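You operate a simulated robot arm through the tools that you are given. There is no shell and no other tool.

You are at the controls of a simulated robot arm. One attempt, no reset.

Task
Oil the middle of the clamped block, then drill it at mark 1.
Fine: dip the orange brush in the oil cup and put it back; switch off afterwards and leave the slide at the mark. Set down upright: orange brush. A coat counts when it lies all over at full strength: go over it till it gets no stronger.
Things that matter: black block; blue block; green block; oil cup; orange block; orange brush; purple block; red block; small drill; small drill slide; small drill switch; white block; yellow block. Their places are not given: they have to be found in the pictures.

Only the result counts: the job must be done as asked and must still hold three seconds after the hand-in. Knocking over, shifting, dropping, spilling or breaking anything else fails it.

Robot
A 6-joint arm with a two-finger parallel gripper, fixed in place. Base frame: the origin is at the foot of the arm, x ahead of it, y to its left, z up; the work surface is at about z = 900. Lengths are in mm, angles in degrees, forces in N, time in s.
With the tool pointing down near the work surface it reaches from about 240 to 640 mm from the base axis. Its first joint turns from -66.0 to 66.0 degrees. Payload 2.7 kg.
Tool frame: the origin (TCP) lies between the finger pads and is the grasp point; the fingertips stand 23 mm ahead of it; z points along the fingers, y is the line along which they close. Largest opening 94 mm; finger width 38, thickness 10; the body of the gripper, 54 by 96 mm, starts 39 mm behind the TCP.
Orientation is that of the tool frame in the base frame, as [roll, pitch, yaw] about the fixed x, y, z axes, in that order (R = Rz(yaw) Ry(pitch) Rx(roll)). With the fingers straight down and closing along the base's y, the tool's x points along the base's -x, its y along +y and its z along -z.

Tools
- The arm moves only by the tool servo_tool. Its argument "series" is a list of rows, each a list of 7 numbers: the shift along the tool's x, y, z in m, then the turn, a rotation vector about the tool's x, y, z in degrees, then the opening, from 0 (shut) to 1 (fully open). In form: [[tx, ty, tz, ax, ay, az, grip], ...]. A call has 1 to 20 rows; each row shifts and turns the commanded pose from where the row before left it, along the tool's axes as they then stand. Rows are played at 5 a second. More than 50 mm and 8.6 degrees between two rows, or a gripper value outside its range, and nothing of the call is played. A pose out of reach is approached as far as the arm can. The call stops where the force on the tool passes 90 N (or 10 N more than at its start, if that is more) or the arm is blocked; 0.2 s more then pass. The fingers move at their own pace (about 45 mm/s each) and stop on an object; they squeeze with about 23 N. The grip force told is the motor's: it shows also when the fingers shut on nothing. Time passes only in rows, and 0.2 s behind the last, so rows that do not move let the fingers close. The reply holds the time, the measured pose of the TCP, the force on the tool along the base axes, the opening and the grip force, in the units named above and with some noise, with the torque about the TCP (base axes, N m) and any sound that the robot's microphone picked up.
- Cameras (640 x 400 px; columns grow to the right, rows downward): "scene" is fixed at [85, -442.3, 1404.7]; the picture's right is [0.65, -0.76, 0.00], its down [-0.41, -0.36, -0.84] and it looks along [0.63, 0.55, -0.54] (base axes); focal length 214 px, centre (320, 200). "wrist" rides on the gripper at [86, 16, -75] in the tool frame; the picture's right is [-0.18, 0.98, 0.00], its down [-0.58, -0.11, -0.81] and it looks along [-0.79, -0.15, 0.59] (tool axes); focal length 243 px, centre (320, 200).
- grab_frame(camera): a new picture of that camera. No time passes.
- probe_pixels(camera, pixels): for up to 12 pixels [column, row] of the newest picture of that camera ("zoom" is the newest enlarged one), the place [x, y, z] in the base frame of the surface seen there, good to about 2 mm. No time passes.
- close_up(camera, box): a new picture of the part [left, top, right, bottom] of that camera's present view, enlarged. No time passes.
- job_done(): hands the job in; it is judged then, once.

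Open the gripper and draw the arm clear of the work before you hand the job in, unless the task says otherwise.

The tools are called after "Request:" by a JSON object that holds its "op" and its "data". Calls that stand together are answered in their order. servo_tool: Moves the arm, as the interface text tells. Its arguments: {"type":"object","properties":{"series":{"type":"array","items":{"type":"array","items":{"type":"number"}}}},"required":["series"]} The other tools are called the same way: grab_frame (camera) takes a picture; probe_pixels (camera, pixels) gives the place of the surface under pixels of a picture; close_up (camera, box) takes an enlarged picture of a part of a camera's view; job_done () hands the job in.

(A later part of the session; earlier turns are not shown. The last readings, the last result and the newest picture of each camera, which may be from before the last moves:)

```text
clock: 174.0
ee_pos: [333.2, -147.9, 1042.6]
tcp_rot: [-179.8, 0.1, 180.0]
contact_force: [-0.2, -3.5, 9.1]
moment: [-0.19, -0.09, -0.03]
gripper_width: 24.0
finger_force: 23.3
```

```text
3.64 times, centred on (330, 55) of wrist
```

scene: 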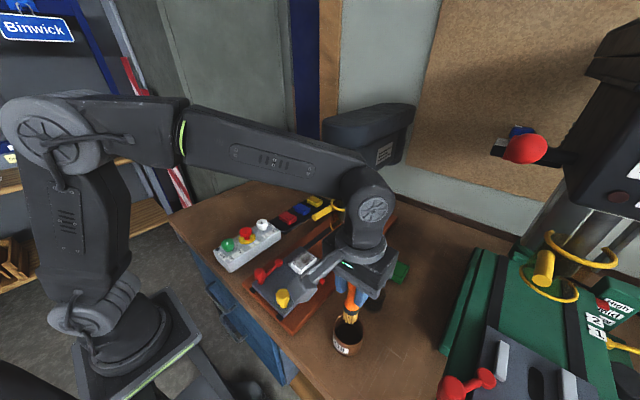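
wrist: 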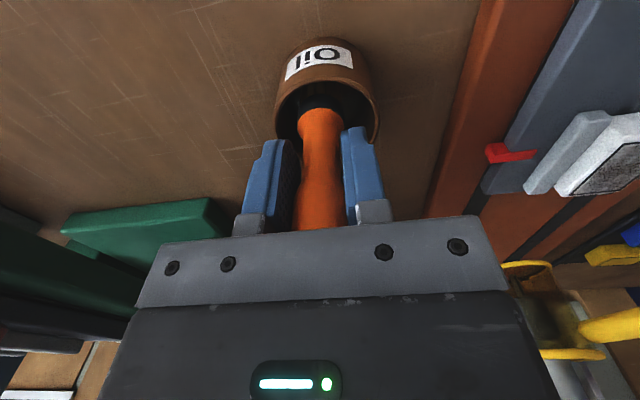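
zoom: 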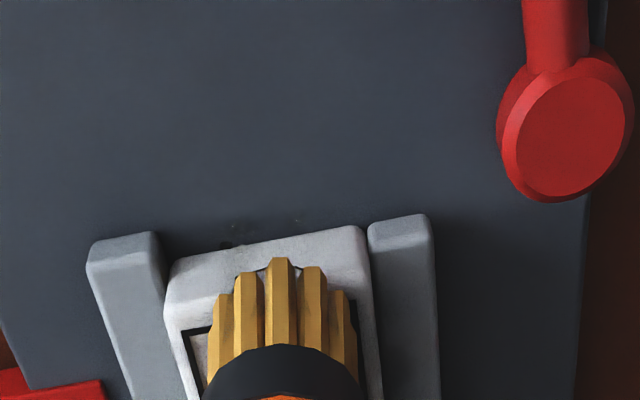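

Contact holds at 4–9 N. I continue the strokes at y=−148, −144, −140 and then the far end crosswise.

Request:
{"op": "servo_tool", "data": {"series": [[-0.006, 0, 0, 0, 0, 0, 0], [-0.006, 0, 0, 0, 0, 0, 0], [-0.006, 0, 0, 0, 0, 0, 0], [-0.006, 0, 0, 0, 0, 0, 0], [-0.006, 0, 0, 0, 0, 0, 0], [-0.006, 0, 0, 0, 0, 0, 0], [-0.006, 0, 0, 0, 0, 0, 0], [-0.004, 0, 0, 0, 0, 0, 0], [0, 0.004, 0, 0, 0, 0, 0], [0.006, 0, 0, 0, 0, 0, 0], [0.006, 0, 0, 0, 0, 0, 0], [0.006, 0, 0, 0, 0, 0, 0], [0.006, 0, 0, 0, 0, 0, 0], [0.006, 0, 0, 0, 0, 0, 0], [0.006, 0, 0, 0, 0, 0, 0], [0.006, 0, 0, 0, 0, 0, 0], [0.004, 0, 0, 0, 0, 0, 0], [0, 0.004, 0, 0, 0, 0, 0]]}}

Request:
{"op": "servo_tool", "data": {"series": [[-0.006, 0, 0, 0, 0, 0, 0], [-0.006, 0, 0, 0, 0, 0, 0], [-0.006, 0, 0, 0, 0, 0, 0], [-0.006, 0, 0, 0, 0, 0, 0], [-0.006, 0, 0, 0, 0, 0, 0], [-0.006, 0, 0, 0, 0, 0, 0], [-0.006, 0, 0, 0, 0, 0, 0], [-0.004, 0, 0, 0, 0, 0, 0], [0, -0.005, 0, 0, 0, 0, 0], [0, -0.005, 0, 0, 0, 0, 0], [0, -0.005, 0, 0, 0, 0, 0], [0, -0.005, 0, 0, 0, 0, 0], [0, -0.004, 0, 0, 0, 0, 0], [0, 0.005, 0, 0, 0, 0, 0], [0, 0.005, 0, 0, 0, 0, 0], [0, 0.005, 0, 0, 0, 0, 0], [0, 0.005, 0, 0, 0, 0, 0], [0, 0.005, 0, 0, 0, 0, 0]]}}

Request:
{"op": "close_up", "data": {"camera": "scene", "box": [280, 240, 330, 280]}}

Request:
{"op": "close_up", "data": {"camera": "wrist", "box": [260, 0, 400, 110]}}

```text
clock: 177.8
ee_pos: [332.6, -139.8, 1043.5]
tcp_rot: [-180.0, 0.0, -180.0]
contact_force: [-0.4, -1.2, 3.0]
moment: [-0.09, 0.0, -0.04]
gripper_width: 24.0
finger_force: 23.3
```

```text
clock: 181.6
ee_pos: [378.5, -139.7, 1043.4]
tcp_rot: [-179.9, -0.1, -179.9]
contact_force: [1.0, -3.1, 8.7]
moment: [-0.19, -0.04, -0.02]
gripper_width: 23.9
finger_force: 23.0
```

```text
10.00 times, centred on (305, 260) of scene
```

zoom: 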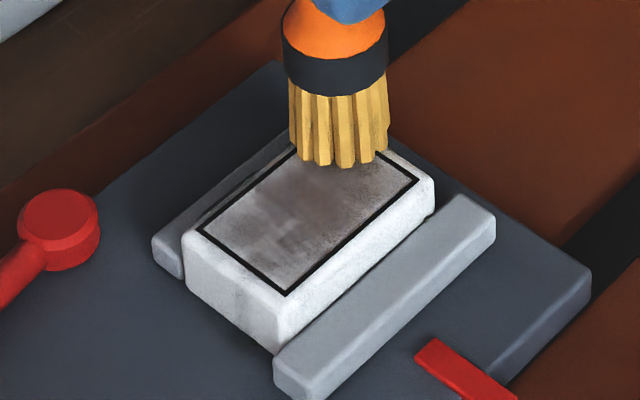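

```text
3.64 times, centred on (330, 55) of wrist
```

zoom: 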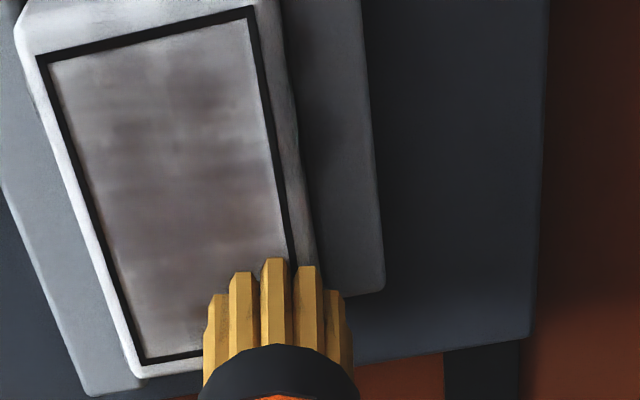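

Much more uniform now. Lighter remains at the near end and the y≈−137 edge; I go over those again.

Request:
{"op": "servo_tool", "data": {"series": [[0.006, 0.0005, 0, 0, 0, 0, 0], [0.006, 0.0005, 0, 0, 0, 0, 0], [0.006, 0.0005, 0, 0, 0, 0, 0], [0.006, 0.0005, 0, 0, 0, 0, 0], [0.006, 0, 0, 0, 0, 0, 0], [0.006, 0, 0, 0, 0, 0, 0], [0.006, 0, 0, 0, 0, 0, 0], [0.005, 0, 0, 0, 0, 0, 0], [0, -0.004, 0, 0, 0, 0, 0], [0, -0.005, 0, 0, 0, 0, 0], [0, -0.005, 0, 0, 0, 0, 0], [0, -0.005, 0, 0, 0, 0, 0], [0, -0.005, 0, 0, 0, 0, 0], [-0.003, 0, 0, 0, 0, 0, 0], [0, 0.005, 0, 0, 0, 0, 0], [0, 0.005, 0, 0, 0, 0, 0], [0, 0.005, 0, 0, 0, 0, 0], [0, 0.005, 0, 0, 0, 0, 0], [0, 0.004, 0, 0, 0, 0, 0]]}}

Request:
{"op": "servo_tool", "data": {"series": [[-0.004, 0, 0, 0, 0, 0, 0], [0, -0.004, 0, 0, 0, 0, 0], [0, -0.005, 0, 0, 0, 0, 0], [0, -0.005, 0, 0, 0, 0, 0], [0, -0.005, 0, 0, 0, 0, 0], [0, -0.005, 0, 0, 0, 0, 0], [-0.004, 0, 0, 0, 0, 0, 0], [0, 0.005, 0, 0, 0, 0, 0], [0, 0.005, 0, 0, 0, 0, 0], [0, 0.005, 0, 0, 0, 0, 0], [0, 0.005, 0, 0, 0, 0, 0], [0, 0.005, 0, 0, 0, 0, 0], [-0.004, 0, 0, 0, 0, 0, 0], [0, -0.005, 0, 0, 0, 0, 0], [0, -0.005, 0, 0, 0, 0, 0], [0, -0.005, 0, 0, 0, 0, 0], [0, -0.005, 0, 0, 0, 0, 0], [0, -0.005, 0, 0, 0, 0, 0]]}}

Request:
{"op": "servo_tool", "data": {"series": [[0, 0, -0.012, 0, 0, 0, 0], [0, 0, -0.015, 0, 0, 0, 0], [0.01, -0.01, -0.02, 0, 0, 0, 0], [0.01, -0.03, 0, 0, 0, 0, 0], [0, -0.03, 0, 0, 0, 0, 0], [0, -0.02, 0, 0, 0, 0, 0], [0, 0, 0, 0, 0, 0, 0]]}}

Request:
{"op": "grab_frame", "data": {"camera": "wrist"}}

Request:
{"op": "close_up", "data": {"camera": "wrist", "box": [385, 30, 475, 125]}}

Request:
{"op": "close_up", "data": {"camera": "scene", "box": [285, 245, 325, 280]}}

```text
clock: 185.6
ee_pos: [334.8, -135.9, 1044.2]
tcp_rot: [-179.8, 0.0, 180.0]
contact_force: [-0.3, -2.7, 8.6]
moment: [-0.18, -0.08, -0.02]
gripper_width: 24.1
finger_force: 22.8
```

```text
clock: 189.4
ee_pos: [346.4, -160.9, 1043.4]
tcp_rot: [-179.9, 0.1, 179.9]
contact_force: [0.0, 2.3, 8.6]
moment: [0.17, -0.04, 0.05]
gripper_width: 23.8
finger_force: 22.9
```

```text
clock: 191.0
ee_pos: [327.5, -250.8, 1091.1]
tcp_rot: [-179.9, -0.1, -180.0]
contact_force: [-0.2, -0.3, -0.6]
moment: [-0.01, -0.01, -0.02]
gripper_width: 24.0
finger_force: 23.0
```

```text
taken
```

wrist: 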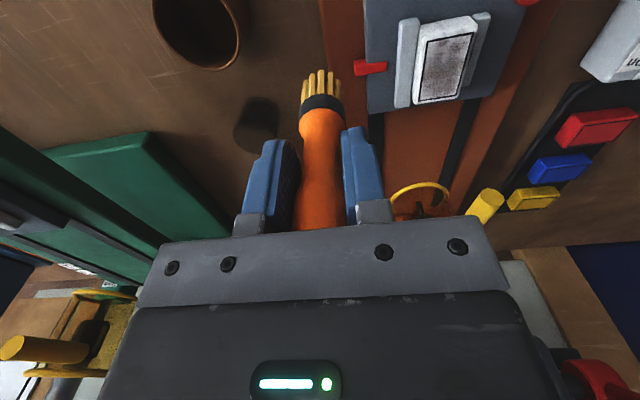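

```text
4.21 times, centred on (430, 78) of wrist
```

zoom: 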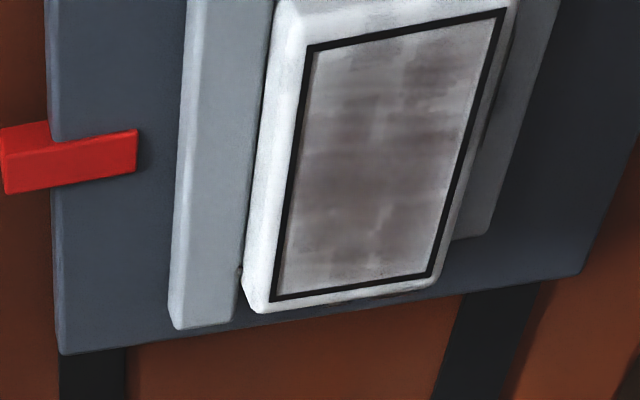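

```text
11.43 times, centred on (305, 262) of scene
```

zoom: 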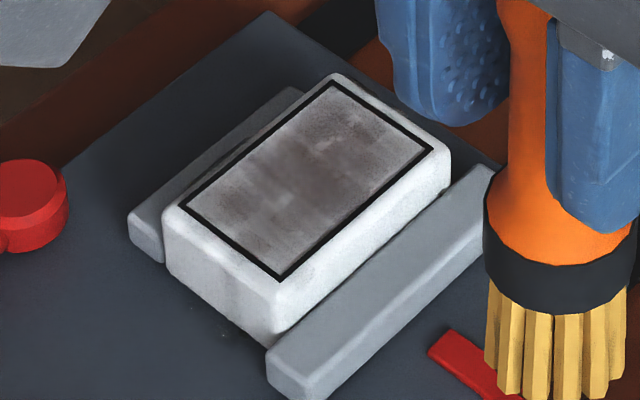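

The pattern changed only slowly; I want to check whether the brush is tilted in the grip, so I zoom on the bristles from the scene camera and probe.

Request:
{"op": "close_up", "data": {"camera": "scene", "box": [300, 240, 350, 290]}}

Request:
{"op": "probe_pixels", "data": {"camera": "zoom", "pixels": [[300, 220], [330, 220], [360, 220], [300, 290], [330, 300], [350, 295], [310, 318], [335, 318], [360, 300], [320, 120], [290, 280], [300, 310]]}}

Request:
{"op": "close_up", "data": {"camera": "wrist", "box": [285, 60, 355, 240]}}

```text
8.00 times, centred on (325, 265) of scene
```

zoom: 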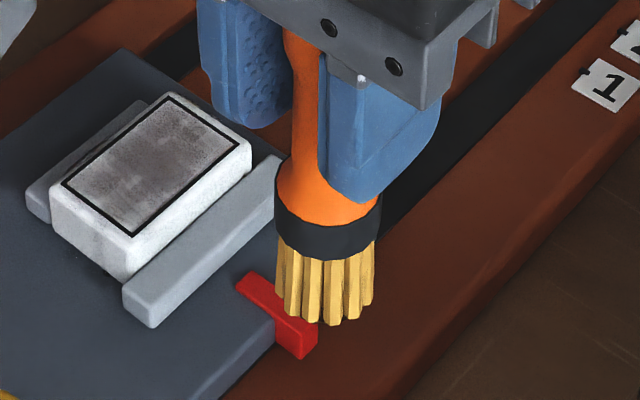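

```text
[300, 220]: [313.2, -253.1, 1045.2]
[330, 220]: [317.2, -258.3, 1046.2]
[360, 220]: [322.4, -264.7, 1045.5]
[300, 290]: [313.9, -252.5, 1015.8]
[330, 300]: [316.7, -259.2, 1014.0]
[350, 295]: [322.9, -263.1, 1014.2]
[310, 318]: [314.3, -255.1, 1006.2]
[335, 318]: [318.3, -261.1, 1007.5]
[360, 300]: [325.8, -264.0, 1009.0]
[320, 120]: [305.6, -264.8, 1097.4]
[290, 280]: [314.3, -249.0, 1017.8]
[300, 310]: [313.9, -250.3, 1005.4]
```

```text
2.22 times, centred on (320, 150) of wrist
```

zoom: 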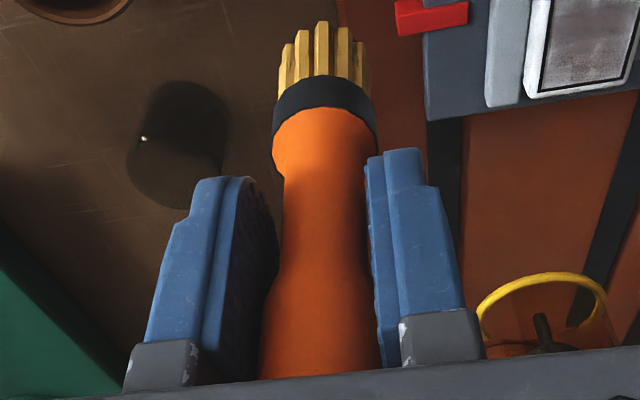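

The brush is vertical and centred. I take the tightest view of the block's coat from the scene camera.

Request:
{"op": "close_up", "data": {"camera": "scene", "box": [290, 248, 320, 275]}}

Request:
{"op": "close_up", "data": {"camera": "wrist", "box": [405, 10, 485, 110]}}

```text
14.81 times, centred on (305, 262) of scene
```

zoom: 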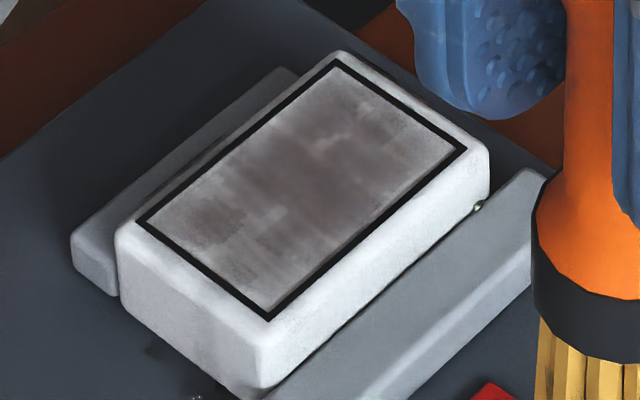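

```text
4.00 times, centred on (445, 60) of wrist
```

zoom: 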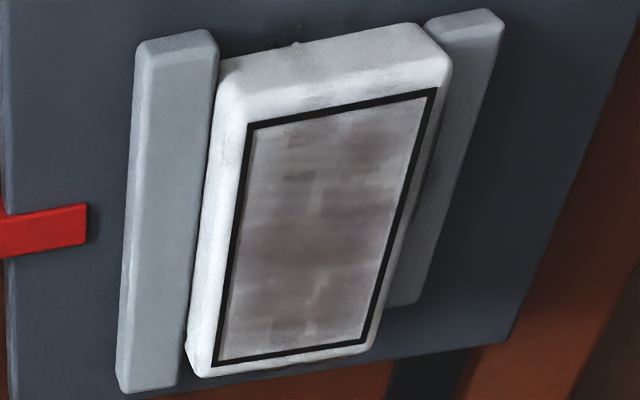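

Both views agree: the middle is dark, the borders still weaker. I re-dip, a bit longer this time, and will treat the borders first.

Request:
{"op": "servo_tool", "data": {"series": [[0.0075, -0.018, 0, 0, 0, 0, 0], [0.0075, -0.018, 0, 0, 0, 0, 0], [0.0075, -0.018, 0, 0, 0, 0, 0], [0.0075, -0.018, 0, 0, 0, 0, 0], [0.0075, -0.0185, 0, 0, 0, 0, 0], [0, 0, 0, 0, 0, 0, 0], [0, 0, 0.015, 0, 0, 0, 0], [0, 0, 0.015, 0, 0, 0, 0], [0, 0, 0.015, 0, 0, 0, 0], [0, 0, 0.015, 0, 0, 0, 0], [0, 0, 0.015, 0, 0, 0, 0], [0, 0, 0.012, 0, 0, 0, 0], [0, 0, 0.008, 0, 0, 0, 0], [0, 0, 0, 0, 0, 0, 0], [0, 0, 0, 0, 0, 0, 0], [0, 0, 0, 0, 0, 0, 0], [0, 0, 0, 0, 0, 0, 0], [0, 0, 0, 0, 0, 0, 0], [0, 0, 0, 0, 0, 0, 0]]}}

Request:
{"op": "servo_tool", "data": {"series": [[0, 0, -0.006, 0, 0, 0, 0], [0, 0, -0.006, 0, 0, 0, 0], [0, 0, -0.008, 0, 0, 0, 0], [0, 0, 0, 0, 0, 0, 0], [0, 0, 0, 0, 0, 0, 0], [0, 0, 0, 0, 0, 0, 0], [0, 0, 0, 0, 0, 0, 0], [0, 0, 0, 0, 0, 0, 0], [0, 0, -0.01, 0, 0, 0, 0], [0, 0, 0, 0, 0, 0, 0], [0, 0, 0, 0, 0, 0, 0], [0, 0, 0, 0, 0, 0, 0], [0, 0, -0.015, 0, 0, 0, 0], [0, 0, -0.015, 0, 0, 0, 0], [0, 0, -0.015, 0, 0, 0, 0], [0, 0, -0.018, 0, 0, 0, 0], [0, 0, 0, 0, 0, 0, 0]]}}

Request:
{"op": "close_up", "data": {"camera": "wrist", "box": [260, 40, 380, 115]}}

```text
clock: 195.0
ee_pos: [289.9, -341.7, 994.7]
tcp_rot: [-179.9, 0.0, -180.0]
contact_force: [-0.1, -1.2, -0.3]
moment: [-0.01, 0.02, 0.0]
gripper_width: 23.8
finger_force: 22.7
```

```text
clock: 198.6
ee_pos: [290.6, -341.6, 1088.4]
tcp_rot: [-180.0, 0.0, 180.0]
contact_force: [-0.8, 0.0, -0.5]
moment: [0.02, -0.03, 0.0]
gripper_width: 23.7
finger_force: 23.3
```

```text
5.33 times, centred on (320, 78) of wrist
```

zoom: 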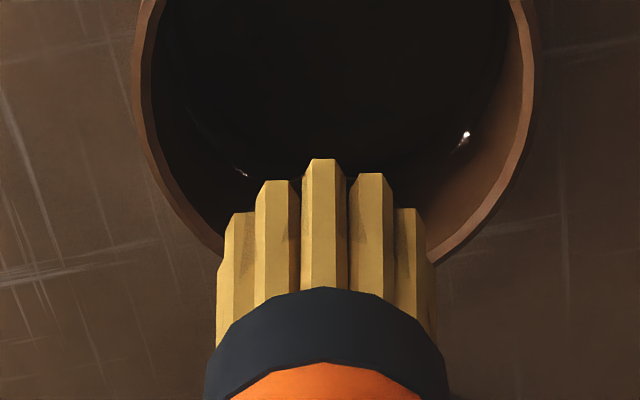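

Back to the block's near edge (331,−163), then find contact again in small steps.

Request:
{"op": "servo_tool", "data": {"series": [[-0.0037, 0.0163, 0, 0, 0, 0, 0], [-0.0037, 0.0163, 0, 0, 0, 0, 0], [-0.0037, 0.0163, 0, 0, 0, 0, 0], [-0.0037, 0.0163, 0, 0, 0, 0, 0], [-0.0037, 0.0163, 0, 0, 0, 0, 0], [-0.0037, 0.0163, 0, 0, 0, 0, 0], [-0.0037, 0.0163, 0, 0, 0, 0, 0], [-0.0037, 0.0163, 0, 0, 0, 0, 0], [-0.0037, 0.0163, 0, 0, 0, 0, 0], [-0.0037, 0.0163, 0, 0, 0, 0, 0], [-0.0037, 0.0156, 0, 0, 0, 0, 0], [0, 0, 0.015, 0, 0, 0, 0], [0, 0, 0.015, 0, 0, 0, 0], [0, 0, 0.0135, 0, 0, 0, 0], [0, 0, 0.0008, 0, 0, 0, 0], [0, 0, 0, 0, 0, 0, 0]]}}

Request:
{"op": "servo_tool", "data": {"series": [[0, 0, 0.0005, 0, 0, 0, 0], [0, 0, 0, 0, 0, 0, 0]]}}

```text
clock: 202.0
ee_pos: [330.7, -163.4, 1043.5]
tcp_rot: [-179.8, 0.1, -180.0]
contact_force: [-1.0, -0.1, 3.8]
moment: [0.02, 0.06, 0.01]
gripper_width: 23.8
finger_force: 23.1
```

```text
clock: 202.6
ee_pos: [330.7, -163.1, 1044.2]
tcp_rot: [-179.8, 0.1, 180.0]
contact_force: [-1.0, 0.0, 8.4]
moment: [0.03, -0.02, -0.03]
gripper_width: 24.3
finger_force: 23.1
```

Contact at 8 N. I go slowly along the near edge back and forth, then look.

Request:
{"op": "servo_tool", "data": {"series": [[0, 0.003, 0, 0, 0, 0, 0], [0, 0.003, 0, 0, 0, 0, 0], [0, 0.003, 0, 0, 0, 0, 0], [0, 0.003, 0, 0, 0, 0, 0], [0, 0.003, 0, 0, 0, 0, 0], [0, 0.003, 0, 0, 0, 0, 0], [0, 0.003, 0, 0, 0, 0, 0], [0, 0.003, 0, 0, 0, 0, 0], [0, 0.002, 0, 0, 0, 0, 0], [-0.003, 0, 0, 0, 0, 0, 0], [0, -0.003, 0, 0, 0, 0, 0], [0, -0.003, 0, 0, 0, 0, 0], [0, -0.003, 0, 0, 0, 0, 0], [0, -0.003, 0, 0, 0, 0, 0], [0, -0.003, 0, 0, 0, 0, 0], [0, -0.003, 0, 0, 0, 0, 0], [0, -0.003, 0, 0, 0, 0, 0], [0, -0.003, 0, 0, 0, 0, 0], [0, -0.002, 0, 0, 0, 0, 0]]}}

Request:
{"op": "servo_tool", "data": {"series": [[-0.006, 0, 0, 0, 0, 0, 0], [-0.006, 0, 0, 0, 0, 0, 0], [-0.006, 0, 0, 0, 0, 0, 0], [-0.006, 0, 0, 0, 0, 0, 0], [-0.006, 0, 0, 0, 0, 0, 0], [-0.006, 0, 0, 0, 0, 0, 0], [-0.006, 0, 0, 0, 0, 0, 0], [-0.004, 0, 0, 0, 0, 0, 0]]}}

Request:
{"op": "close_up", "data": {"camera": "scene", "box": [290, 248, 320, 275]}}

Request:
{"op": "close_up", "data": {"camera": "wrist", "box": [260, 0, 400, 110]}}

```text
clock: 206.6
ee_pos: [331.8, -163.9, 1044.0]
tcp_rot: [-180.0, 0.0, -179.9]
contact_force: [0.7, 2.3, 7.0]
moment: [0.16, -0.11, 0.04]
gripper_width: 24.0
finger_force: 23.4
```

```text
clock: 208.4
ee_pos: [377.4, -162.1, 1043.5]
tcp_rot: [-179.9, 0.0, -179.9]
contact_force: [-2.7, -0.5, 7.4]
moment: [-0.03, 0.16, 0.02]
gripper_width: 23.9
finger_force: 23.8
```

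```text
14.81 times, centred on (305, 262) of scene
```

zoom: 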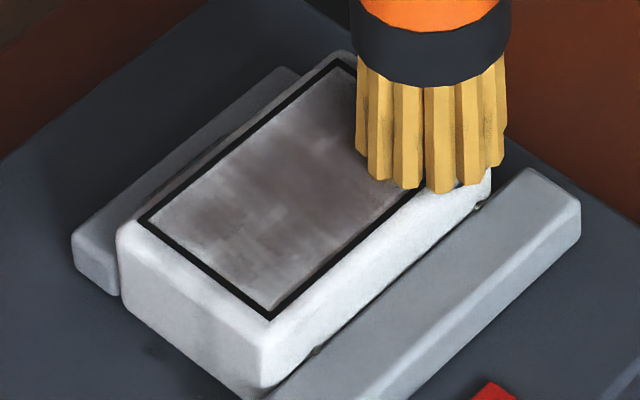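

```text
3.64 times, centred on (330, 55) of wrist
```

zoom: 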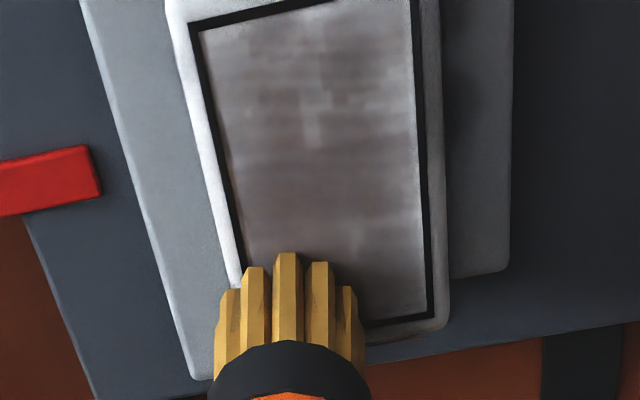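

The near end is stronger now. I continue at the far end crosswise and the y≈−138 edge.

Request:
{"op": "servo_tool", "data": {"series": [[0, 0.004, 0, 0, 0, 0, 0], [0, 0.004, 0, 0, 0, 0, 0], [0, 0.004, 0, 0, 0, 0, 0], [0, 0.004, 0, 0, 0, 0, 0], [0, 0.004, 0, 0, 0, 0, 0], [0, 0.004, 0, 0, 0, 0, 0], [0.003, 0, 0, 0, 0, 0, 0], [0, -0.004, 0, 0, 0, 0, 0], [0, -0.004, 0, 0, 0, 0, 0], [0, -0.004, 0, 0, 0, 0, 0], [0, -0.004, 0, 0, 0, 0, 0], [0, -0.004, 0, 0, 0, 0, 0], [0, -0.004, 0, 0, 0, 0, 0], [0.003, 0, 0, 0, 0, 0, 0], [0, 0.005, 0, 0, 0, 0, 0], [0, 0.005, 0, 0, 0, 0, 0], [0, 0.005, 0, 0, 0, 0, 0], [0, 0.005, 0, 0, 0, 0, 0], [0, 0.004, 0, 0, 0, 0, 0]]}}

Request:
{"op": "servo_tool", "data": {"series": [[0.005, 0.001, 0, 0, 0, 0, 0], [0.005, 0, 0, 0, 0, 0, 0], [0.005, 0, 0, 0, 0, 0, 0], [0.005, 0, 0, 0, 0, 0, 0], [0.005, 0, 0, 0, 0, 0, 0], [0.005, 0, 0, 0, 0, 0, 0], [0.005, 0, 0, 0, 0, 0, 0], [0.005, 0, 0, 0, 0, 0, 0], [0, -0.003, 0, 0, 0, 0, 0], [-0.005, 0, 0, 0, 0, 0, 0], [-0.005, 0, 0, 0, 0, 0, 0], [-0.005, 0, 0, 0, 0, 0, 0], [-0.005, 0, 0, 0, 0, 0, 0], [-0.005, 0, 0, 0, 0, 0, 0], [-0.005, 0, 0, 0, 0, 0, 0], [-0.005, 0, 0, 0, 0, 0, 0], [-0.005, 0, 0, 0, 0, 0, 0], [-0.005, 0, 0, 0, 0, 0, 0]]}}

Request:
{"op": "close_up", "data": {"camera": "scene", "box": [290, 248, 320, 275]}}

Request:
{"op": "close_up", "data": {"camera": "wrist", "box": [260, 0, 400, 110]}}

```text
clock: 212.4
ee_pos: [373.1, -139.2, 1043.5]
tcp_rot: [-179.9, 0.0, -179.9]
contact_force: [0.2, -1.0, 4.0]
moment: [-0.15, -0.1, -0.05]
gripper_width: 24.0
finger_force: 22.8
```

```text
clock: 216.2
ee_pos: [377.4, -141.9, 1043.2]
tcp_rot: [-180.0, 0.1, -179.9]
contact_force: [-2.2, -0.2, 6.3]
moment: [-0.02, 0.13, -0.06]
gripper_width: 23.8
finger_force: 22.9
```

```text
14.81 times, centred on (305, 262) of scene
```

zoom: 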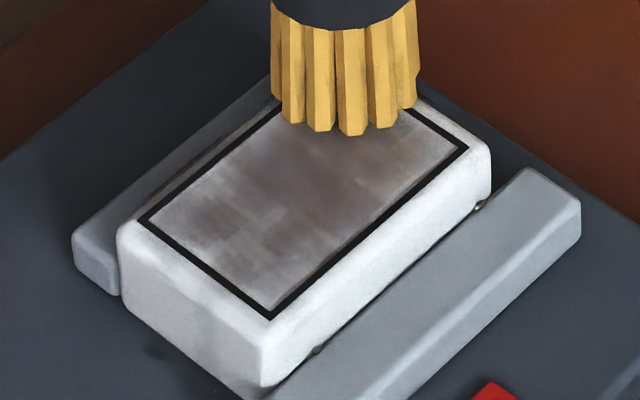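

```text
3.64 times, centred on (330, 55) of wrist
```

zoom: 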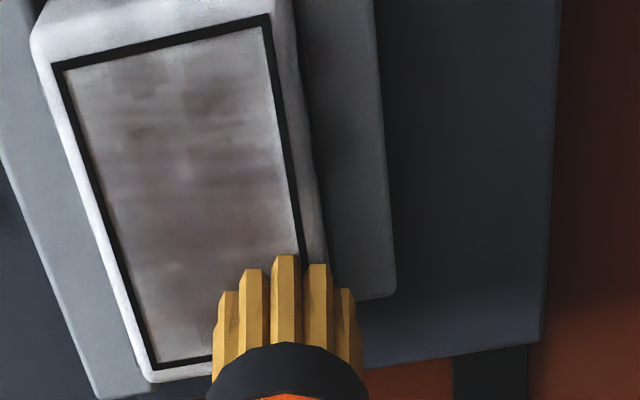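

The near and y≈−137 borders still lag. I run back along the y=−138 border and make several quick passes on the near border.

Request:
{"op": "servo_tool", "data": {"series": [[0.008, 0.004, 0, 0, 0, 0, 0], [0.008, 0, 0, 0, 0, 0, 0], [0.008, 0, 0, 0, 0, 0, 0], [0.008, 0, 0, 0, 0, 0, 0], [0.008, 0, 0, 0, 0, 0, 0], [0.007, 0, 0, 0, 0, 0, 0], [0, -0.007, 0, 0, 0, 0, 0], [0, -0.007, 0, 0, 0, 0, 0], [0, -0.007, 0, 0, 0, 0, 0], [0, -0.006, 0, 0, 0, 0, 0], [0, 0.007, 0, 0, 0, 0, 0], [0, 0.007, 0, 0, 0, 0, 0], [0, 0.007, 0, 0, 0, 0, 0], [0, 0.006, 0, 0, 0, 0, 0], [-0.002, -0.007, 0, 0, 0, 0, 0], [0, -0.007, 0, 0, 0, 0, 0], [0, -0.007, 0, 0, 0, 0, 0], [0, -0.006, 0, 0, 0, 0, 0]]}}

Request:
{"op": "servo_tool", "data": {"series": [[0, 0.007, 0, 0, 0, 0, 0], [0, 0.007, 0, 0, 0, 0, 0], [0, 0.007, 0, 0, 0, 0, 0], [0, 0.006, 0, 0, 0, 0, 0], [-0.002, -0.007, 0, 0, 0, 0, 0], [0, -0.007, 0, 0, 0, 0, 0], [0, -0.007, 0, 0, 0, 0, 0], [0, -0.006, 0, 0, 0, 0, 0], [0, 0.007, 0, 0, 0, 0, 0], [0, 0.007, 0, 0, 0, 0, 0], [0, 0.007, 0, 0, 0, 0, 0], [0, 0.006, 0, 0, 0, 0, 0], [-0.008, 0, 0, 0, 0, 0, 0], [-0.008, 0, 0, 0, 0, 0, 0], [-0.008, 0, 0, 0, 0, 0, 0], [-0.008, 0, 0, 0, 0, 0, 0], [-0.007, 0, 0, 0, 0, 0, 0]]}}

Request:
{"op": "close_up", "data": {"camera": "scene", "box": [290, 248, 320, 275]}}

Request:
{"op": "close_up", "data": {"camera": "wrist", "box": [260, 0, 400, 110]}}

```text
clock: 220.0
ee_pos: [333.1, -164.6, 1043.7]
tcp_rot: [-179.9, 0.0, -179.9]
contact_force: [-0.3, 2.4, 8.1]
moment: [0.18, -0.1, 0.04]
gripper_width: 24.0
finger_force: 22.9
```

```text
clock: 223.6
ee_pos: [374.4, -136.4, 1043.7]
tcp_rot: [-179.8, 0.0, -180.0]
contact_force: [-4.3, -0.1, 8.5]
moment: [-0.05, 0.16, -0.01]
gripper_width: 24.0
finger_force: 23.0
```

```text
14.81 times, centred on (305, 262) of scene
```

zoom: 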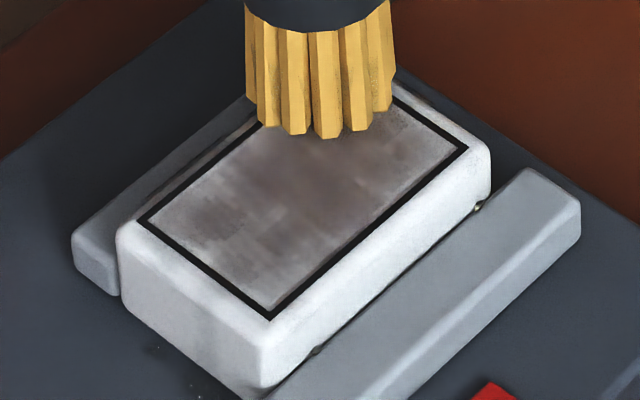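

```text
3.64 times, centred on (330, 55) of wrist
```

zoom: 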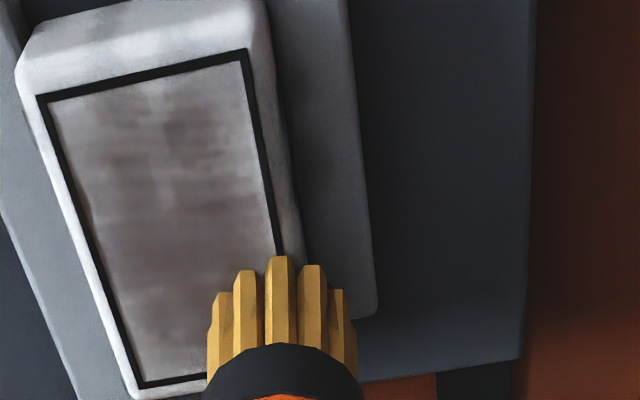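

Progress is visible. I continue with border passes in larger batches: far end, then the y=−163 border, then the near end.

Request:
{"op": "servo_tool", "data": {"series": [[-0.003, -0.004, 0, 0, 0, 0, 0], [0, -0.007, 0, 0, 0, 0, 0], [0, -0.007, 0, 0, 0, 0, 0], [0, -0.008, 0, 0, 0, 0, 0], [0.002, 0.008, 0, 0, 0, 0, 0], [0, 0.008, 0, 0, 0, 0, 0], [0, 0.008, 0, 0, 0, 0, 0], [0.002, -0.008, 0, 0, 0, 0, 0], [0, -0.008, 0, 0, 0, 0, 0], [0, -0.008, 0, 0, 0, 0, 0], [-0.004, 0.008, 0, 0, 0, 0, 0], [0, 0.008, 0, 0, 0, 0, 0], [0, 0.008, 0, 0, 0, 0, 0], [0.002, -0.008, 0, 0, 0, 0, 0], [0, -0.008, 0, 0, 0, 0, 0], [0, -0.008, 0, 0, 0, 0, 0]]}}

Request:
{"op": "servo_tool", "data": {"series": [[0.007, 0, 0, 0, 0, 0, 0], [0.007, 0, 0, 0, 0, 0, 0], [0.007, 0, 0, 0, 0, 0, 0], [0.007, 0, 0, 0, 0, 0, 0], [0.007, 0, 0, 0, 0, 0, 0], [0.007, 0, 0, 0, 0, 0, 0], [0, 0.008, 0, 0, 0, 0, 0], [0, 0.008, 0, 0, 0, 0, 0], [0, 0.008, 0, 0, 0, 0, 0], [0.002, -0.008, 0, 0, 0, 0, 0], [0, -0.008, 0, 0, 0, 0, 0], [0, -0.008, 0, 0, 0, 0, 0], [0, 0.008, 0, 0, 0, 0, 0], [0, 0.008, 0, 0, 0, 0, 0], [0, 0.008, 0, 0, 0, 0, 0], [-0.004, -0.008, 0, 0, 0, 0, 0], [0, -0.008, 0, 0, 0, 0, 0], [0, -0.008, 0, 0, 0, 0, 0]]}}

Request:
{"op": "servo_tool", "data": {"series": [[0, 0.008, 0, 0, 0, 0, 0], [0, 0.008, 0, 0, 0, 0, 0], [0, 0.008, 0, 0, 0, 0, 0], [-0.004, -0.008, 0, 0, 0, 0, 0], [0, -0.008, 0, 0, 0, 0, 0], [0, -0.008, 0, 0, 0, 0, 0], [-0.004, 0.008, 0, 0, 0, 0, 0], [0, 0.008, 0, 0, 0, 0, 0], [0, 0.008, 0, 0, 0, 0, 0], [-0.007, 0, 0, 0, 0, 0, 0], [-0.007, 0, 0, 0, 0, 0, 0], [-0.007, 0, 0, 0, 0, 0, 0], [-0.007, 0, 0, 0, 0, 0, 0], [-0.005, 0, 0, 0, 0, 0, 0], [0.007, 0, 0, 0, 0, 0, 0], [0.007, 0, 0, 0, 0, 0, 0], [0.007, 0, 0, 0, 0, 0, 0], [0.007, 0, 0, 0, 0, 0, 0], [0.007, 0, 0, 0, 0, 0, 0], [0.007, 0, 0, 0, 0, 0, 0]]}}

Request:
{"op": "close_up", "data": {"camera": "scene", "box": [290, 248, 320, 275]}}

Request:
{"op": "close_up", "data": {"camera": "wrist", "box": [260, 0, 400, 110]}}

```text
clock: 227.0
ee_pos: [374.0, -163.1, 1043.5]
tcp_rot: [-179.9, -0.1, -179.8]
contact_force: [-1.2, 1.7, 3.6]
moment: [0.08, -0.02, 0.06]
gripper_width: 23.8
finger_force: 22.9
```

```text
clock: 230.8
ee_pos: [334.9, -162.9, 1043.6]
tcp_rot: [-179.9, 0.1, -179.9]
contact_force: [0.0, 2.2, 5.0]
moment: [0.13, -0.05, 0.02]
gripper_width: 24.1
finger_force: 23.1
```

```text
clock: 235.0
ee_pos: [333.5, -139.4, 1044.4]
tcp_rot: [-180.0, -0.1, -180.0]
contact_force: [-0.1, 0.1, 0.1]
moment: [0.01, 0.0, 0.0]
gripper_width: 24.2
finger_force: 22.9
```

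```text
14.81 times, centred on (305, 262) of scene
```

zoom: 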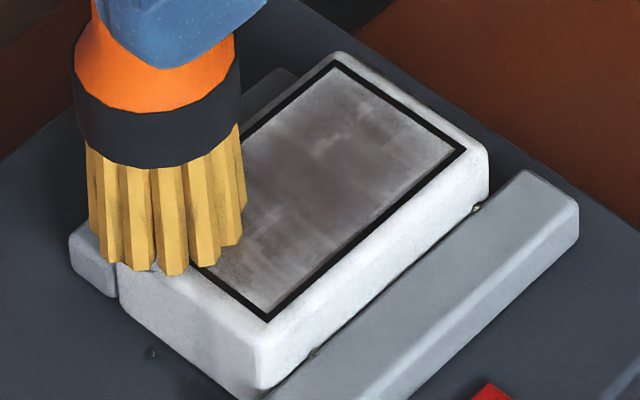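

```text
3.64 times, centred on (330, 55) of wrist
```

zoom: 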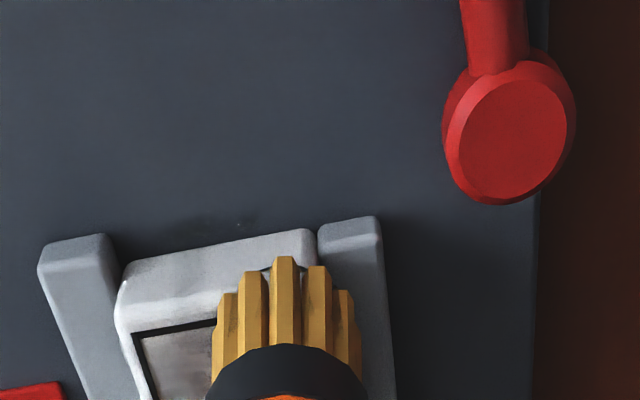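

Force is zero here now. I lift and compare the coat from the same side viewpoint as before.

Request:
{"op": "servo_tool", "data": {"series": [[0, 0, -0.012, 0, 0, 0, 0], [0, 0, -0.015, 0, 0, 0, 0], [0.003, -0.02, -0.02, 0, 0, 0, 0], [0.003, -0.03, 0, 0, 0, 0, 0], [0, -0.03, 0, 0, 0, 0, 0], [0, -0.031, 0, 0, 0, 0, 0], [0, 0, 0, 0, 0, 0, 0]]}}

Request:
{"op": "grab_frame", "data": {"camera": "wrist"}}

Request:
{"op": "close_up", "data": {"camera": "wrist", "box": [405, 10, 485, 110]}}

Request:
{"op": "close_up", "data": {"camera": "scene", "box": [290, 248, 320, 275]}}

```text
clock: 236.6
ee_pos: [326.4, -249.1, 1090.0]
tcp_rot: [-179.8, 0.0, 179.9]
contact_force: [-0.1, -0.4, 0.2]
moment: [0.04, 0.0, 0.03]
gripper_width: 23.9
finger_force: 23.0
```

```text
taken
```

wrist: 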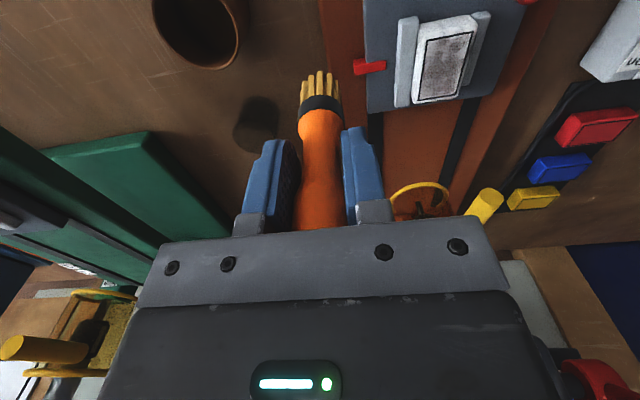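

```text
4.00 times, centred on (445, 60) of wrist
```

zoom: 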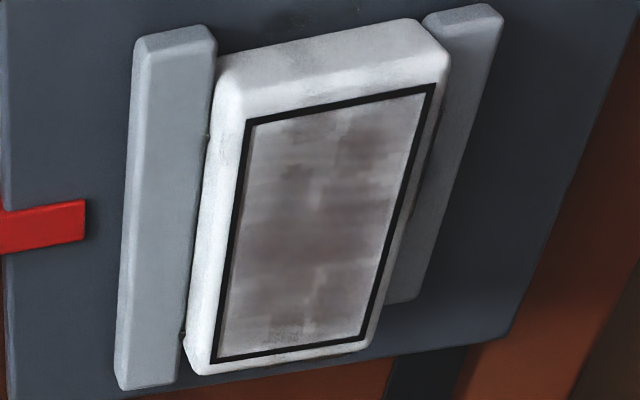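

```text
14.81 times, centred on (305, 262) of scene
```

zoom: 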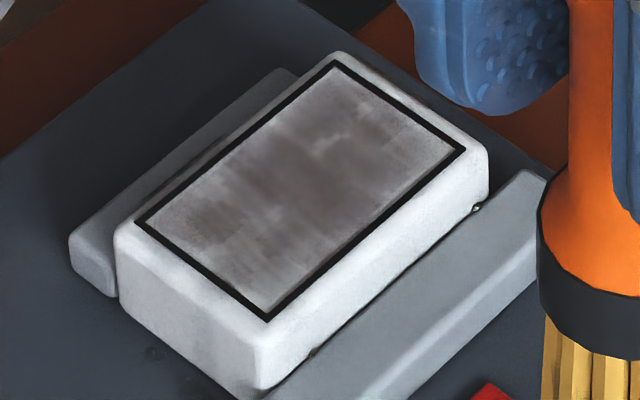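

More uniform, but lighter spots remain at zoom (350,140), (265,225) and along the rims. I probe these to target them.

Request:
{"op": "probe_pixels", "data": {"camera": "zoom", "pixels": [[350, 140], [265, 225], [270, 290], [165, 215], [335, 85], [440, 145], [300, 180], [220, 215]]}}

```text
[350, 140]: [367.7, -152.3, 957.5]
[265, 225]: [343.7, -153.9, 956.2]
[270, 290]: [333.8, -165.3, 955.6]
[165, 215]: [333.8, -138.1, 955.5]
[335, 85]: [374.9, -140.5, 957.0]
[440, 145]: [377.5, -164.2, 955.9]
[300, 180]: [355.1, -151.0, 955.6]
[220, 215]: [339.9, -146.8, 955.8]
```

I re-dip once more and then work on those spots and rims specifically to see whether they still get stronger.

Request:
{"op": "servo_tool", "data": {"series": [[0.0073, -0.018, 0, 0, 0, 0, 0], [0.0073, -0.018, 0, 0, 0, 0, 0], [0.0073, -0.019, 0, 0, 0, 0, 0], [0.0073, -0.019, 0, 0, 0, 0, 0], [0.0073, -0.019, 0, 0, 0, 0, 0], [0, 0, 0, 0, 0, 0, 0], [0, 0, 0.015, 0, 0, 0, 0], [0, 0, 0.015, 0, 0, 0, 0], [0, 0, 0.015, 0, 0, 0, 0], [0, 0, 0.015, 0, 0, 0, 0], [0, 0, 0.015, 0, 0, 0, 0], [0, 0, 0.012, 0, 0, 0, 0], [0, 0, 0.008, 0, 0, 0, 0], [0, 0, 0, 0, 0, 0, 0], [0, 0, 0, 0, 0, 0, 0], [0, 0, 0, 0, 0, 0, 0]]}}

Request:
{"op": "servo_tool", "data": {"series": [[0, 0, -0.006, 0, 0, 0, 0], [0, 0, -0.006, 0, 0, 0, 0], [0, 0, -0.008, 0, 0, 0, 0], [0, 0, 0, 0, 0, 0, 0], [0, 0, 0, 0, 0, 0, 0], [0, 0, 0, 0, 0, 0, 0], [0, 0, 0, 0, 0, 0, 0], [0, 0, 0, 0, 0, 0, 0], [0, 0, -0.01, 0, 0, 0, 0], [0, 0, 0, 0, 0, 0, 0], [0, 0, 0, 0, 0, 0, 0], [0, 0, 0, 0, 0, 0, 0], [0, 0, -0.015, 0, 0, 0, 0], [0, 0, -0.015, 0, 0, 0, 0], [0, 0, -0.015, 0, 0, 0, 0], [0, 0, -0.018, 0, 0, 0, 0], [0, 0, 0, 0, 0, 0, 0]]}}

Request:
{"op": "servo_tool", "data": {"series": [[-0.005, 0.017, 0, 0, 0, 0, 0], [-0.005, 0.017, 0, 0, 0, 0, 0], [-0.005, 0.017, 0, 0, 0, 0, 0], [-0.005, 0.017, 0, 0, 0, 0, 0], [-0.005, 0.017, 0, 0, 0, 0, 0], [-0.005, 0.017, 0, 0, 0, 0, 0], [-0.005, 0.017, 0, 0, 0, 0, 0], [-0.005, 0.017, 0, 0, 0, 0, 0], [-0.005, 0.017, 0, 0, 0, 0, 0], [-0.005, 0.017, 0, 0, 0, 0, 0], [-0.003, 0.017, 0, 0, 0, 0, 0], [0, 0, 0.015, 0, 0, 0, 0], [0, 0, 0.015, 0, 0, 0, 0], [0, 0, 0.0135, 0, 0, 0, 0], [0, 0, 0.0008, 0, 0, 0, 0], [0, 0, 0, 0, 0, 0, 0]]}}

```text
clock: 240.0
ee_pos: [290.3, -342.7, 995.9]
tcp_rot: [-179.9, 0.0, -179.9]
contact_force: [-0.1, 0.3, 0.1]
moment: [0.02, -0.03, 0.01]
gripper_width: 23.9
finger_force: 23.4
```

```text
clock: 243.6
ee_pos: [292.0, -342.7, 1089.7]
tcp_rot: [-179.9, -0.1, -180.0]
contact_force: [0.2, -0.3, -0.9]
moment: [0.02, -0.02, 0.02]
gripper_width: 24.2
finger_force: 22.2
```

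```text
clock: 247.0
ee_pos: [344.4, -157.1, 1043.3]
tcp_rot: [-179.9, 0.0, -180.0]
contact_force: [-0.5, 0.5, 0.3]
moment: [-0.05, 0.0, -0.01]
gripper_width: 24.1
finger_force: 22.8
```

I find contact again and rub in small circles over (344,−154).

Request:
{"op": "servo_tool", "data": {"series": [[0, 0, 0.0006, 0, 0, 0, 0], [0, 0, 0.0006, 0, 0, 0, 0], [0, 0, 0, 0, 0, 0, 0]]}}

Request:
{"op": "servo_tool", "data": {"series": [[0.003, 0.003, 0, 0, 0, 0, 0], [-0.003, 0.003, 0, 0, 0, 0, 0], [-0.003, -0.003, 0, 0, 0, 0, 0], [0.003, -0.003, 0, 0, 0, 0, 0], [0.003, 0.003, 0, 0, 0, 0, 0], [-0.003, 0.003, 0, 0, 0, 0, 0], [-0.003, -0.003, 0, 0, 0, 0, 0], [0.003, -0.003, 0, 0, 0, 0, 0], [0.003, 0.003, 0, 0, 0, 0, 0], [-0.003, 0.003, 0, 0, 0, 0, 0], [-0.003, -0.003, 0, 0, 0, 0, 0], [0.003, -0.003, 0, 0, 0, 0, 0], [-0.006, 0.002, 0, 0, 0, 0, 0], [-0.006, 0.002, 0, 0, 0, 0, 0], [-0.006, 0, 0, 0, 0, 0, 0], [-0.006, 0, 0, 0, 0, 0, 0]]}}

Request:
{"op": "close_up", "data": {"camera": "scene", "box": [290, 248, 320, 275]}}

Request:
{"op": "close_up", "data": {"camera": "wrist", "box": [260, 0, 400, 110]}}

```text
clock: 247.8
ee_pos: [344.8, -154.6, 1043.7]
tcp_rot: [-179.8, 0.1, -180.0]
contact_force: [-2.2, 1.1, 12.3]
moment: [0.01, 0.04, 0.0]
gripper_width: 24.0
finger_force: 23.3
```

```text
clock: 251.2
ee_pos: [368.5, -152.5, 1042.7]
tcp_rot: [-179.9, 0.0, -179.9]
contact_force: [-5.6, 0.0, 15.6]
moment: [-0.04, 0.26, -0.01]
gripper_width: 23.7
finger_force: 23.2
```

```text
14.81 times, centred on (305, 262) of scene
```

zoom: 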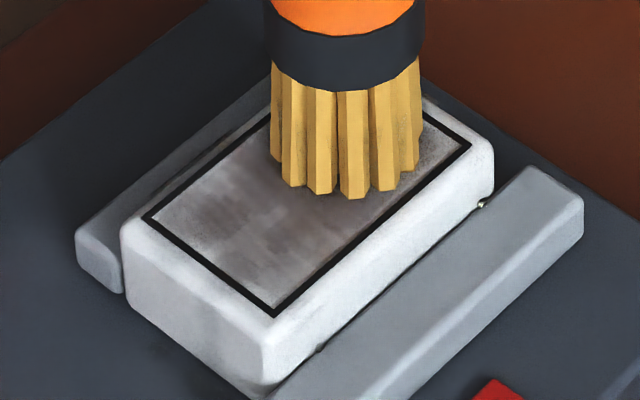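

```text
3.64 times, centred on (330, 55) of wrist
```

zoom: 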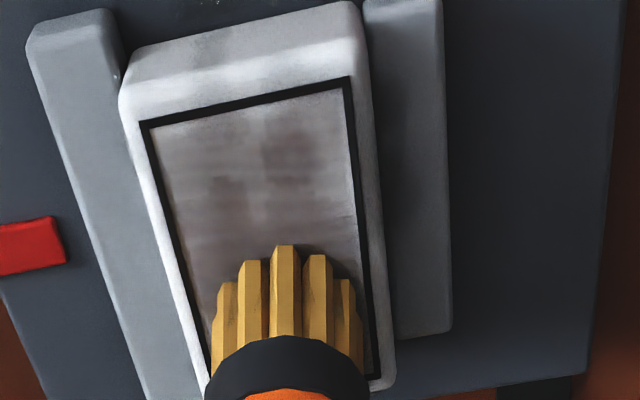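

The weak spot at the near middle has filled in. Force is a bit high (16 N), so I back off 0.5 mm and run a dense pattern of long strokes over the entire field.

Request:
{"op": "servo_tool", "data": {"series": [[0.003, -0.003, -0.0005, 0, 0, 0, 0], [-0.003, -0.003, 0, 0, 0, 0, 0], [-0.003, 0.003, 0, 0, 0, 0, 0], [0.003, 0.003, 0, 0, 0, 0, 0], [0.003, -0.003, 0, 0, 0, 0, 0], [-0.003, -0.003, 0, 0, 0, 0, 0], [-0.003, 0.003, 0, 0, 0, 0, 0], [0.003, 0.003, 0, 0, 0, 0, 0], [-0.004, -0.005, 0, 0, 0, 0, 0], [-0.004, -0.005, 0, 0, 0, 0, 0], [0.008, 0, 0, 0, 0, 0, 0], [0.008, 0, 0, 0, 0, 0, 0], [0.008, 0, 0, 0, 0, 0, 0], [0.008, 0, 0, 0, 0, 0, 0], [0.008, 0, 0, 0, 0, 0, 0], [0.004, 0.003, 0, 0, 0, 0, 0], [-0.008, 0, 0, 0, 0, 0, 0], [-0.008, 0, 0, 0, 0, 0, 0], [-0.008, 0, 0, 0, 0, 0, 0], [-0.008, 0, 0, 0, 0, 0, 0]]}}

Request:
{"op": "servo_tool", "data": {"series": [[-0.008, 0, 0, 0, 0, 0, 0], [-0.004, 0.003, 0, 0, 0, 0, 0], [0.008, 0, 0, 0, 0, 0, 0], [0.008, 0, 0, 0, 0, 0, 0], [0.008, 0, 0, 0, 0, 0, 0], [0.008, 0, 0, 0, 0, 0, 0], [0.008, 0, 0, 0, 0, 0, 0], [0.004, 0.003, 0, 0, 0, 0, 0], [-0.008, 0, 0, 0, 0, 0, 0], [-0.008, 0, 0, 0, 0, 0, 0], [-0.008, 0, 0, 0, 0, 0, 0], [-0.008, 0, 0, 0, 0, 0, 0], [-0.008, 0, 0, 0, 0, 0, 0], [-0.004, 0.003, 0, 0, 0, 0, 0], [0.008, 0, 0, 0, 0, 0, 0], [0.008, 0, 0, 0, 0, 0, 0], [0.008, 0, 0, 0, 0, 0, 0], [0.008, 0, 0, 0, 0, 0, 0], [0.008, 0, 0, 0, 0, 0, 0], [0.004, 0.003, 0, 0, 0, 0, 0]]}}

Request:
{"op": "servo_tool", "data": {"series": [[-0.008, 0, 0, 0, 0, 0, 0], [-0.008, 0, 0, 0, 0, 0, 0], [-0.008, 0, 0, 0, 0, 0, 0], [-0.008, 0, 0, 0, 0, 0, 0], [-0.008, 0, 0, 0, 0, 0, 0], [-0.004, 0.003, 0, 0, 0, 0, 0], [0.008, 0, 0, 0, 0, 0, 0], [0.008, 0, 0, 0, 0, 0, 0], [0.008, 0, 0, 0, 0, 0, 0], [0.008, 0, 0, 0, 0, 0, 0], [0.008, 0, 0, 0, 0, 0, 0], [0.004, 0.003, 0, 0, 0, 0, 0], [-0.008, 0, 0, 0, 0, 0, 0], [-0.008, 0, 0, 0, 0, 0, 0], [-0.008, 0, 0, 0, 0, 0, 0], [-0.008, 0, 0, 0, 0, 0, 0], [-0.008, 0, 0, 0, 0, 0, 0], [-0.004, 0, 0, 0, 0, 0, 0]]}}

Request:
{"op": "close_up", "data": {"camera": "scene", "box": [290, 248, 320, 275]}}

Request:
{"op": "close_up", "data": {"camera": "wrist", "box": [260, 0, 400, 110]}}

```text
clock: 255.4
ee_pos: [363.6, -158.6, 1043.8]
tcp_rot: [-179.7, 0.0, -180.0]
contact_force: [-2.7, -0.5, 11.8]
moment: [0.0, 0.15, 0.02]
gripper_width: 24.0
finger_force: 22.7
```

```text
clock: 259.6
ee_pos: [332.1, -147.7, 1043.7]
tcp_rot: [-179.9, 0.0, 180.0]
contact_force: [1.5, -1.8, 8.5]
moment: [-0.14, -0.26, -0.05]
gripper_width: 24.0
finger_force: 23.3
```

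```text
clock: 263.4
ee_pos: [376.1, -140.0, 1044.2]
tcp_rot: [-179.9, -0.1, -180.0]
contact_force: [-2.8, 0.2, 7.8]
moment: [0.0, 0.14, -0.02]
gripper_width: 23.9
finger_force: 22.8
```

```text
14.81 times, centred on (305, 262) of scene
```

zoom: 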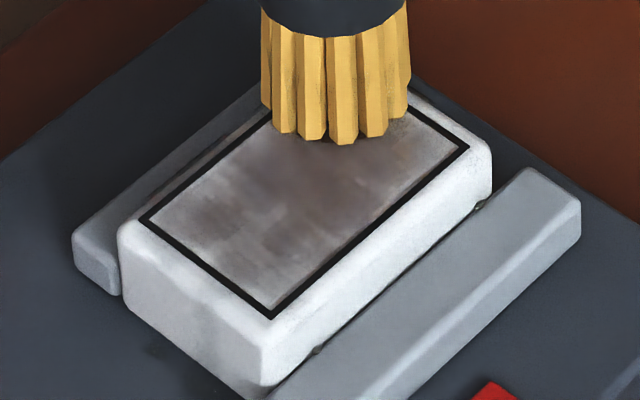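

```text
3.64 times, centred on (330, 55) of wrist
```

zoom: 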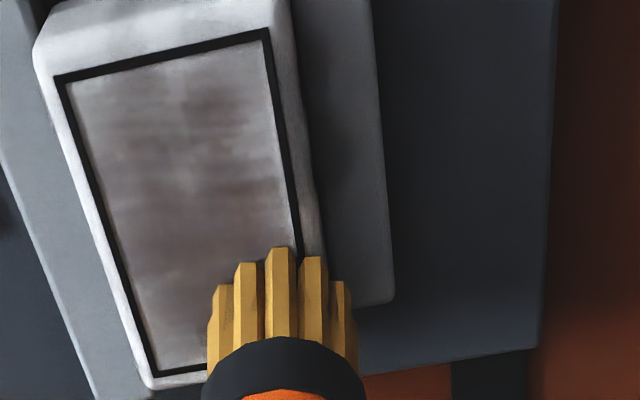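

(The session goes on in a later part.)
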